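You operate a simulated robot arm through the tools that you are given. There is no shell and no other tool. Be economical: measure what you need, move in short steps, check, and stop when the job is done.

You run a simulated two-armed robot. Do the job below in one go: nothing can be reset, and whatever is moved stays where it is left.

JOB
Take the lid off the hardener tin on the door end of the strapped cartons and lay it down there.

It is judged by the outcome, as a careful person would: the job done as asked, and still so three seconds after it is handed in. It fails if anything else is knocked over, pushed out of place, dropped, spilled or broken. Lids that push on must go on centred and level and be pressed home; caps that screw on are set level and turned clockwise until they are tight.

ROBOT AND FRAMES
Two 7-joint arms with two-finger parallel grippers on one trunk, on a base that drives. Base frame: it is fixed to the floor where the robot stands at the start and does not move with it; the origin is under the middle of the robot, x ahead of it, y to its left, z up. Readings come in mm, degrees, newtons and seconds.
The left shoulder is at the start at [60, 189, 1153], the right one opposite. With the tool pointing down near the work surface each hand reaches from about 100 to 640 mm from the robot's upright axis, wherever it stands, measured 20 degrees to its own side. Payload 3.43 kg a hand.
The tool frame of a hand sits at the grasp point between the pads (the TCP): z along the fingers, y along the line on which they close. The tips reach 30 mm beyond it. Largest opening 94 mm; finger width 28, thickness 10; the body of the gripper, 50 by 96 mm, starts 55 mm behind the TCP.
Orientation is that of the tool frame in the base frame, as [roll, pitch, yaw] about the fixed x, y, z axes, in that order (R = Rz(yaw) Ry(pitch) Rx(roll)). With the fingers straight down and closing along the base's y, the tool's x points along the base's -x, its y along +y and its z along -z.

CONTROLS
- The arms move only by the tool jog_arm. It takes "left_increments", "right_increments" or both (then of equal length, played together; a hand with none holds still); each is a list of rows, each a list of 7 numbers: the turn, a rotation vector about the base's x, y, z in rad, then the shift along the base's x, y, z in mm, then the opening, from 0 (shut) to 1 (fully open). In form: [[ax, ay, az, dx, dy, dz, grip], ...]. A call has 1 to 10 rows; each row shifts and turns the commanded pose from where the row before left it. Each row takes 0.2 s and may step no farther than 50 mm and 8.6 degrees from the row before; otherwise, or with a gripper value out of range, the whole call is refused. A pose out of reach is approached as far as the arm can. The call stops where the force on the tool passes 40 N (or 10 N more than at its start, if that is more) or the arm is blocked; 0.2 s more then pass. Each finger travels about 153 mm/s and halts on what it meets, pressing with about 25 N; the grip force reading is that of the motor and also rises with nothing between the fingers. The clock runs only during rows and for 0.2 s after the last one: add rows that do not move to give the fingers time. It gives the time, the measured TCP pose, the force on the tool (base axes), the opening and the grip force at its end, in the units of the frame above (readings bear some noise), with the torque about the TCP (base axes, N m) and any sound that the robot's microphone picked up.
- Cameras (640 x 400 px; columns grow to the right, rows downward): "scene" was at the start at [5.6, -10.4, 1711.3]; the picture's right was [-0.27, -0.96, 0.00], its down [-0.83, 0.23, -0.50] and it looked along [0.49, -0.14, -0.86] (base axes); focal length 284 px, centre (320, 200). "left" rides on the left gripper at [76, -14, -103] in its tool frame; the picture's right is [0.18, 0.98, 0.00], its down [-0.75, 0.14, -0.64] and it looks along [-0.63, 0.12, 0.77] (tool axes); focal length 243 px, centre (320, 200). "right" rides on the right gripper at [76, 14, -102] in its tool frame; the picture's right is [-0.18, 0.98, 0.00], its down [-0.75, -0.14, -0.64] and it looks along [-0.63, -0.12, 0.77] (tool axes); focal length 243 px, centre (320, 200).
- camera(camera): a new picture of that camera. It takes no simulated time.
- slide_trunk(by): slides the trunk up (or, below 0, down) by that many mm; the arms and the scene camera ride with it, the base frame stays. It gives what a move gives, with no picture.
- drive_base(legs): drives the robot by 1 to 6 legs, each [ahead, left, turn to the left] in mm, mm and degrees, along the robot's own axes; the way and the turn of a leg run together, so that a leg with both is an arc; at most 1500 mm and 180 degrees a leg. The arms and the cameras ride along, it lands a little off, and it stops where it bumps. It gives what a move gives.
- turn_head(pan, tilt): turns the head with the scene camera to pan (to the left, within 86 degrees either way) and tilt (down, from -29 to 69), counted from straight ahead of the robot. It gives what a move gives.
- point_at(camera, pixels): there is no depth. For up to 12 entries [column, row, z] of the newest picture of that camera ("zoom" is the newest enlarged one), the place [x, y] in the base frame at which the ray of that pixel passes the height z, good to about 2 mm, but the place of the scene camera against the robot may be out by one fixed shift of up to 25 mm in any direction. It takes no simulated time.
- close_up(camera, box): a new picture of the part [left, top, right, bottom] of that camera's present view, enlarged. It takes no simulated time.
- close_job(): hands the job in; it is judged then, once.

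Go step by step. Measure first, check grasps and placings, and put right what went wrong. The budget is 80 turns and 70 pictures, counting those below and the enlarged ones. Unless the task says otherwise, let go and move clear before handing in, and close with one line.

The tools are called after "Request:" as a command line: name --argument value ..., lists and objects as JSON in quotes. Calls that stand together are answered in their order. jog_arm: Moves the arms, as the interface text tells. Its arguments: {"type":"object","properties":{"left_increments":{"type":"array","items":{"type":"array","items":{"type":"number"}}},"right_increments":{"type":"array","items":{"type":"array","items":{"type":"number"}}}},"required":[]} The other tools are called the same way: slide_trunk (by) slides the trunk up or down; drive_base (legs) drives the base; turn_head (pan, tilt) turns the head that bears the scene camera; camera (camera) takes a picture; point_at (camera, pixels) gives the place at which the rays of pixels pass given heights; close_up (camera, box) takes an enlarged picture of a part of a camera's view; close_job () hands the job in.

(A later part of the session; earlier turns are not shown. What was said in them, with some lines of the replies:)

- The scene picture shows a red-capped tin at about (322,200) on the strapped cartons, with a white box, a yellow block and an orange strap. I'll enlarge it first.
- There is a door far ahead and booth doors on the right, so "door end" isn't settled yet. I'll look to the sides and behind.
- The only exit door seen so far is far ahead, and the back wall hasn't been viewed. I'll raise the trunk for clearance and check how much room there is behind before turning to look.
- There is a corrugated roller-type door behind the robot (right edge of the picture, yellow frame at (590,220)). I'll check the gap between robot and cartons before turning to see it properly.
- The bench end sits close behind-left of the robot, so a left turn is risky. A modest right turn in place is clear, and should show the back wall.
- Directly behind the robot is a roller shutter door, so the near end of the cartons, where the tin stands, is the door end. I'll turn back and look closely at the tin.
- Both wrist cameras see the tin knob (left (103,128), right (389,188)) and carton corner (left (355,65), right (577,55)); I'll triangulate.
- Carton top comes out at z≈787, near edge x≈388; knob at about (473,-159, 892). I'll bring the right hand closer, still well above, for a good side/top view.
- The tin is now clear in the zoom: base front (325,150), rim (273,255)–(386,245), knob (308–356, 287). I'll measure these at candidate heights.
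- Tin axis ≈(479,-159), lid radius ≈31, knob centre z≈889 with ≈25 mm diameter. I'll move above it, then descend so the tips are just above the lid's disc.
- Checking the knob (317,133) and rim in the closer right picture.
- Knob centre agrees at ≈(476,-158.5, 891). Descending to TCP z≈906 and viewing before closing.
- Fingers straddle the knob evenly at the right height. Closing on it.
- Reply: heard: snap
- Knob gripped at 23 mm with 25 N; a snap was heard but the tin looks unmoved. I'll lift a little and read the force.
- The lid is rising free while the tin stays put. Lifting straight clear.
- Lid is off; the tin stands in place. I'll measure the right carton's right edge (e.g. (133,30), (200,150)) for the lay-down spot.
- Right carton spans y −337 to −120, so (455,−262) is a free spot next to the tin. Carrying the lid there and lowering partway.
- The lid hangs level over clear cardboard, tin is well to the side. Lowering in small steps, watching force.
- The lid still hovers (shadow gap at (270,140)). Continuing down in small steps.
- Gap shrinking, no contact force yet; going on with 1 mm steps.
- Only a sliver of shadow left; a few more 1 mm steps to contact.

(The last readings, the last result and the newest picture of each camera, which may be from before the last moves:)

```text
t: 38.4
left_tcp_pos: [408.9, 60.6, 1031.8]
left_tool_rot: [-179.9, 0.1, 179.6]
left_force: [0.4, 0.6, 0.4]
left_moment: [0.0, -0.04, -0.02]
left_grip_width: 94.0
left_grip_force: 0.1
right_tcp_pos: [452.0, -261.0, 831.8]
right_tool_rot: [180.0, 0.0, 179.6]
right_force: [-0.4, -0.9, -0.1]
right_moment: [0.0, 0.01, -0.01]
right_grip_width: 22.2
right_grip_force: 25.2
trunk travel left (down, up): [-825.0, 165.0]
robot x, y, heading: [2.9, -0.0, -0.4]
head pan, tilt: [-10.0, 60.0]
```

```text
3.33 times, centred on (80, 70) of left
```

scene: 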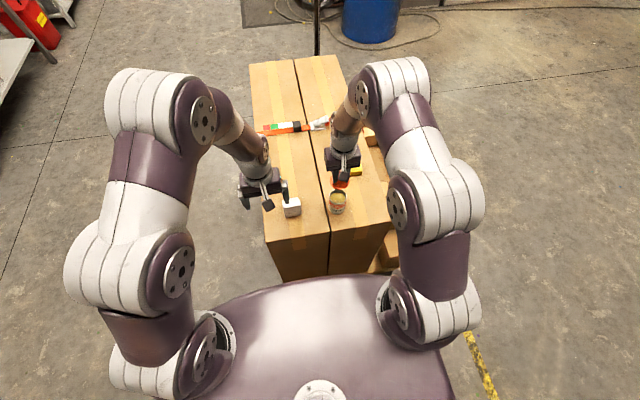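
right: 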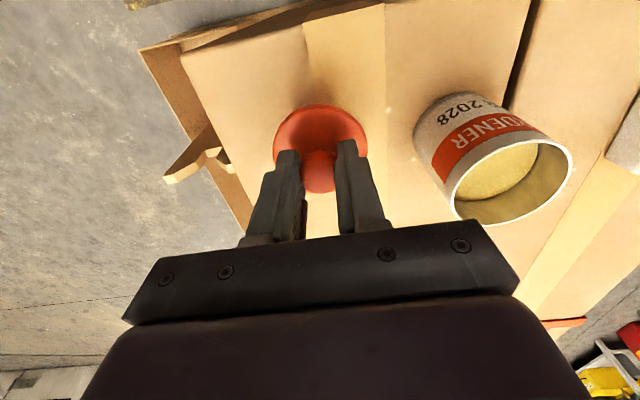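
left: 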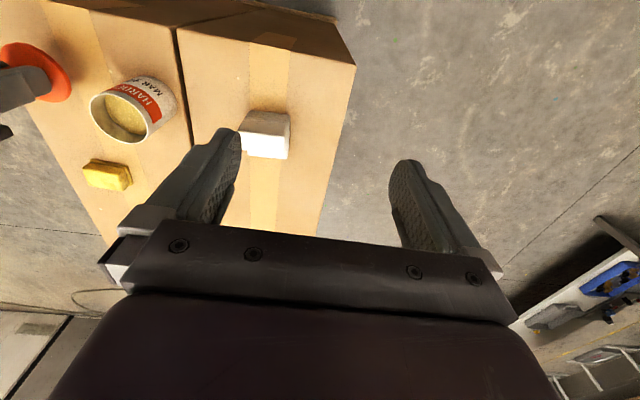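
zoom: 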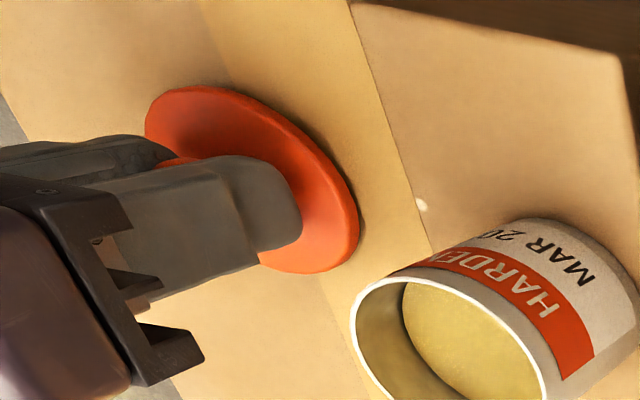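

Request:
jog_arm --right_increments '[[0, 0, 0, 0, 0, -1, 0], [0, 0, 0, 0, 0, -1, 0], [0, 0, 0, 0, 0, 0, 0]]'

Request:
close_up --camera "left" --box '[0, 10, 160, 130]'

```text
t: 39.2
left_tcp_pos: [408.4, 62.0, 1031.1]
left_tool_rot: [-179.9, -0.1, 179.6]
left_force: [-1.0, -0.4, 0.0]
left_moment: [-0.02, 0.0, -0.02]
left_grip_width: 94.1
left_grip_force: 0.1
right_tcp_pos: [454.0, -261.3, 830.2]
right_tool_rot: [180.0, 0.0, 179.6]
right_force: [0.4, 0.4, 0.4]
right_moment: [0.0, -0.04, 0.0]
right_grip_width: 22.1
right_grip_force: 25.2
trunk travel left (down, up): [-825.0, 165.0]
robot x, y, heading: [-0.7, 3.1, -0.3]
head pan, tilt: [-10.0, 60.0]
```

```text
3.33 times, centred on (80, 70) of left
```

zoom: 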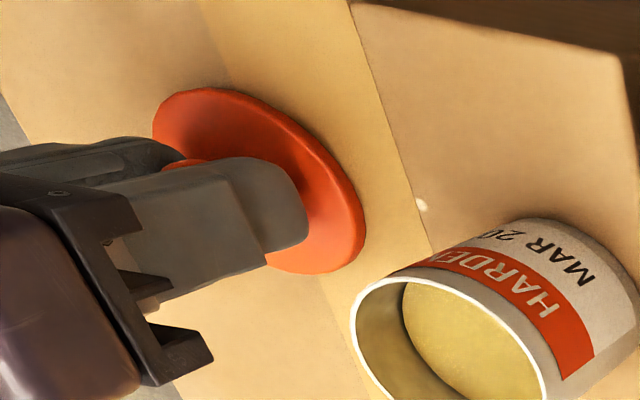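

Request:
jog_arm --right_increments '[[0, 0, 0, 0, 0, -1, 0], [0, 0, 0, 0, 0, -1, 0], [0, 0, 0, 0, 0, 0, 0]]'

Request:
close_up --camera "left" --box '[0, 10, 160, 130]'

```text
t: 40.0
left_tcp_pos: [408.2, 60.6, 1031.2]
left_tool_rot: [-179.9, -0.1, 179.6]
left_force: [0.4, 0.5, 0.0]
left_moment: [-0.01, -0.01, 0.01]
left_grip_width: 94.1
left_grip_force: 0.0
right_tcp_pos: [453.2, -260.7, 827.8]
right_tool_rot: [-180.0, 0.0, 179.6]
right_force: [0.2, 0.2, 3.5]
right_moment: [0.09, 0.01, 0.0]
right_grip_width: 22.0
right_grip_force: 24.7
trunk travel left (down, up): [-825.0, 165.0]
robot x, y, heading: [-1.0, -1.0, -0.6]
head pan, tilt: [-10.0, 60.0]
```

```text
3.33 times, centred on (80, 70) of left
```

zoom: 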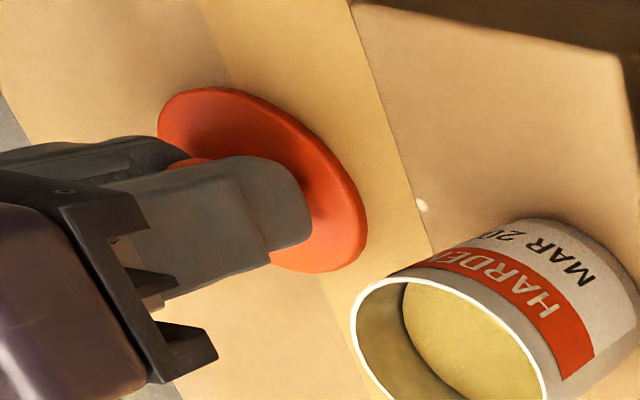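

Contact: 3.5 N upward. I'll open partway gently, then rise straight up and look.

Request:
jog_arm --right_increments '[[0, 0, 0, 0, 0, 0, 0.28], [0, 0, 0, 0, 0, 0, 0.45], [0, 0, 0, 0, 0, 0, 0.45], [0, 0, 0, 0, 0, 10, 0.45], [0, 0, 0, 0, 0, 30, 0.45], [0, 0, 0, 0, 0, 40, 0.45], [0, 0, 0, 0, 0, 40, 0.45], [0, 0, 0, -30, -30, 30, 0.45], [0, 0, 0, -30, -20, 10, 0.45], [0, 0, 0, 0, 0, 0, 0.45]]'

Request:
camera --camera "right"

Request:
close_up --camera "scene" --box '[240, 120, 420, 260]'

Request:
close_up --camera "left" --box '[0, 10, 300, 200]'

```text
refused: row 8 steps farther than a row can; nothing moved
```

```text
29 pictures are left
```

right: 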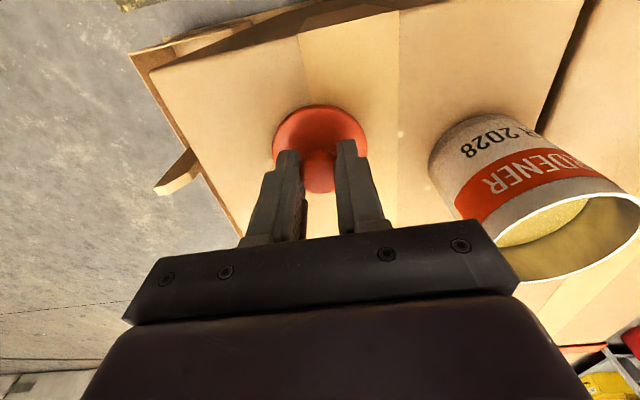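

```text
2.86 times, centred on (330, 190) of scene
```

zoom: 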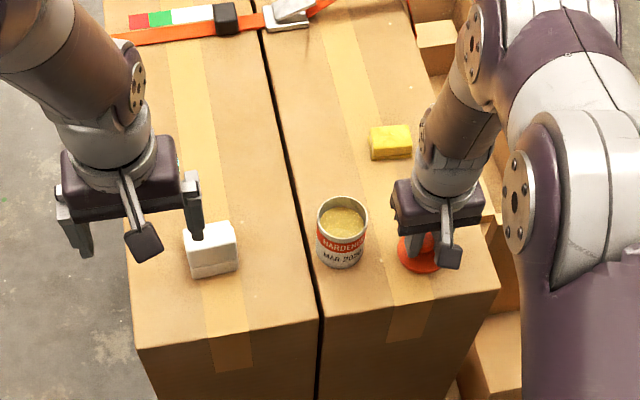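

```text
2.11 times, centred on (150, 105) of left
```

zoom: 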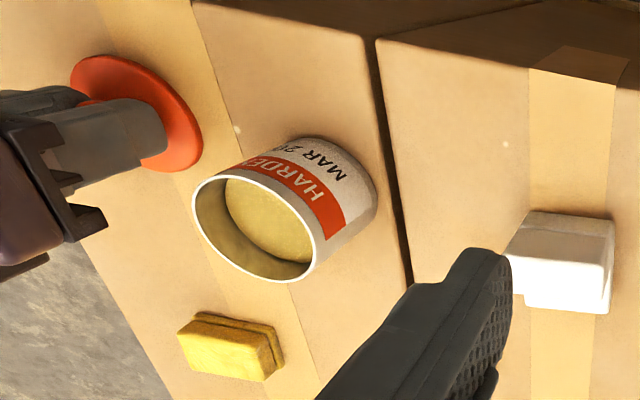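

The call was refused for one over-long step, so nothing moved. Repeating it with legal steps.

Request:
jog_arm --right_increments '[[0, 0, 0, 0, 0, 0, 0.28], [0, 0, 0, 0, 0, 0, 0.45], [0, 0, 0, 0, 0, 0, 0.45], [0, 0, 0, 0, 0, 10, 0.45], [0, 0, 0, 0, 0, 30, 0.45], [0, 0, 0, 0, 0, 40, 0.45], [0, 0, 0, 0, 0, 40, 0.45], [0, 0, 0, -25, -20, 25, 0.45], [0, 0, 0, -30, -20, 10, 0.45], [0, 0, 0, 0, 0, 0, 0.45]]'

Request:
camera --camera "right"

Request:
close_up --camera "left" --box '[0, 10, 300, 200]'

```text
t: 42.2
left_tcp_pos: [409.3, 61.0, 1030.4]
left_tool_rot: [-180.0, -0.1, 179.7]
left_force: [-0.1, -0.4, -0.2]
left_moment: [-0.02, 0.03, -0.01]
left_grip_width: 94.0
left_grip_force: 0.0
right_tcp_pos: [400.0, -302.9, 982.6]
right_tool_rot: [180.0, 0.0, 179.7]
right_force: [0.0, -0.5, -0.1]
right_moment: [0.0, 0.04, 0.02]
right_grip_width: 42.3
right_grip_force: 0.0
trunk travel left (down, up): [-825.0, 165.0]
robot x, y, heading: [2.4, -0.6, -0.2]
head pan, tilt: [-10.0, 60.0]
```

```text
26 pictures are left
```

right: 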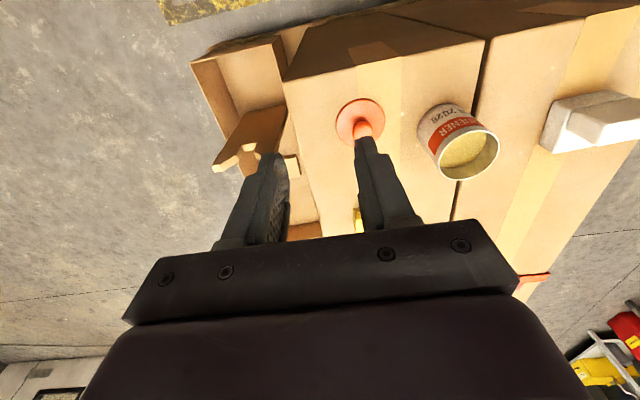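

```text
2.11 times, centred on (150, 105) of left
```

zoom: 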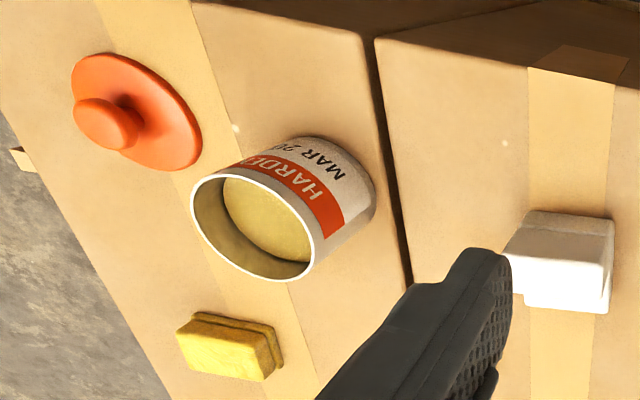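

The lid lies flat on the carton's door (shutter) end beside the upright open tin, nothing else moved, and both hands are clear. Handing in.

Request:
close_job

```text
The job is handed in.
```

I took the lid off the hardener tin and laid it flat, knob up, on the carton beside the tin. The tin stayed upright where it was, and nothing else was moved. I read "door end" as the near end, because the roller shutter behind the robot is the closest door and the tin stands at that end.
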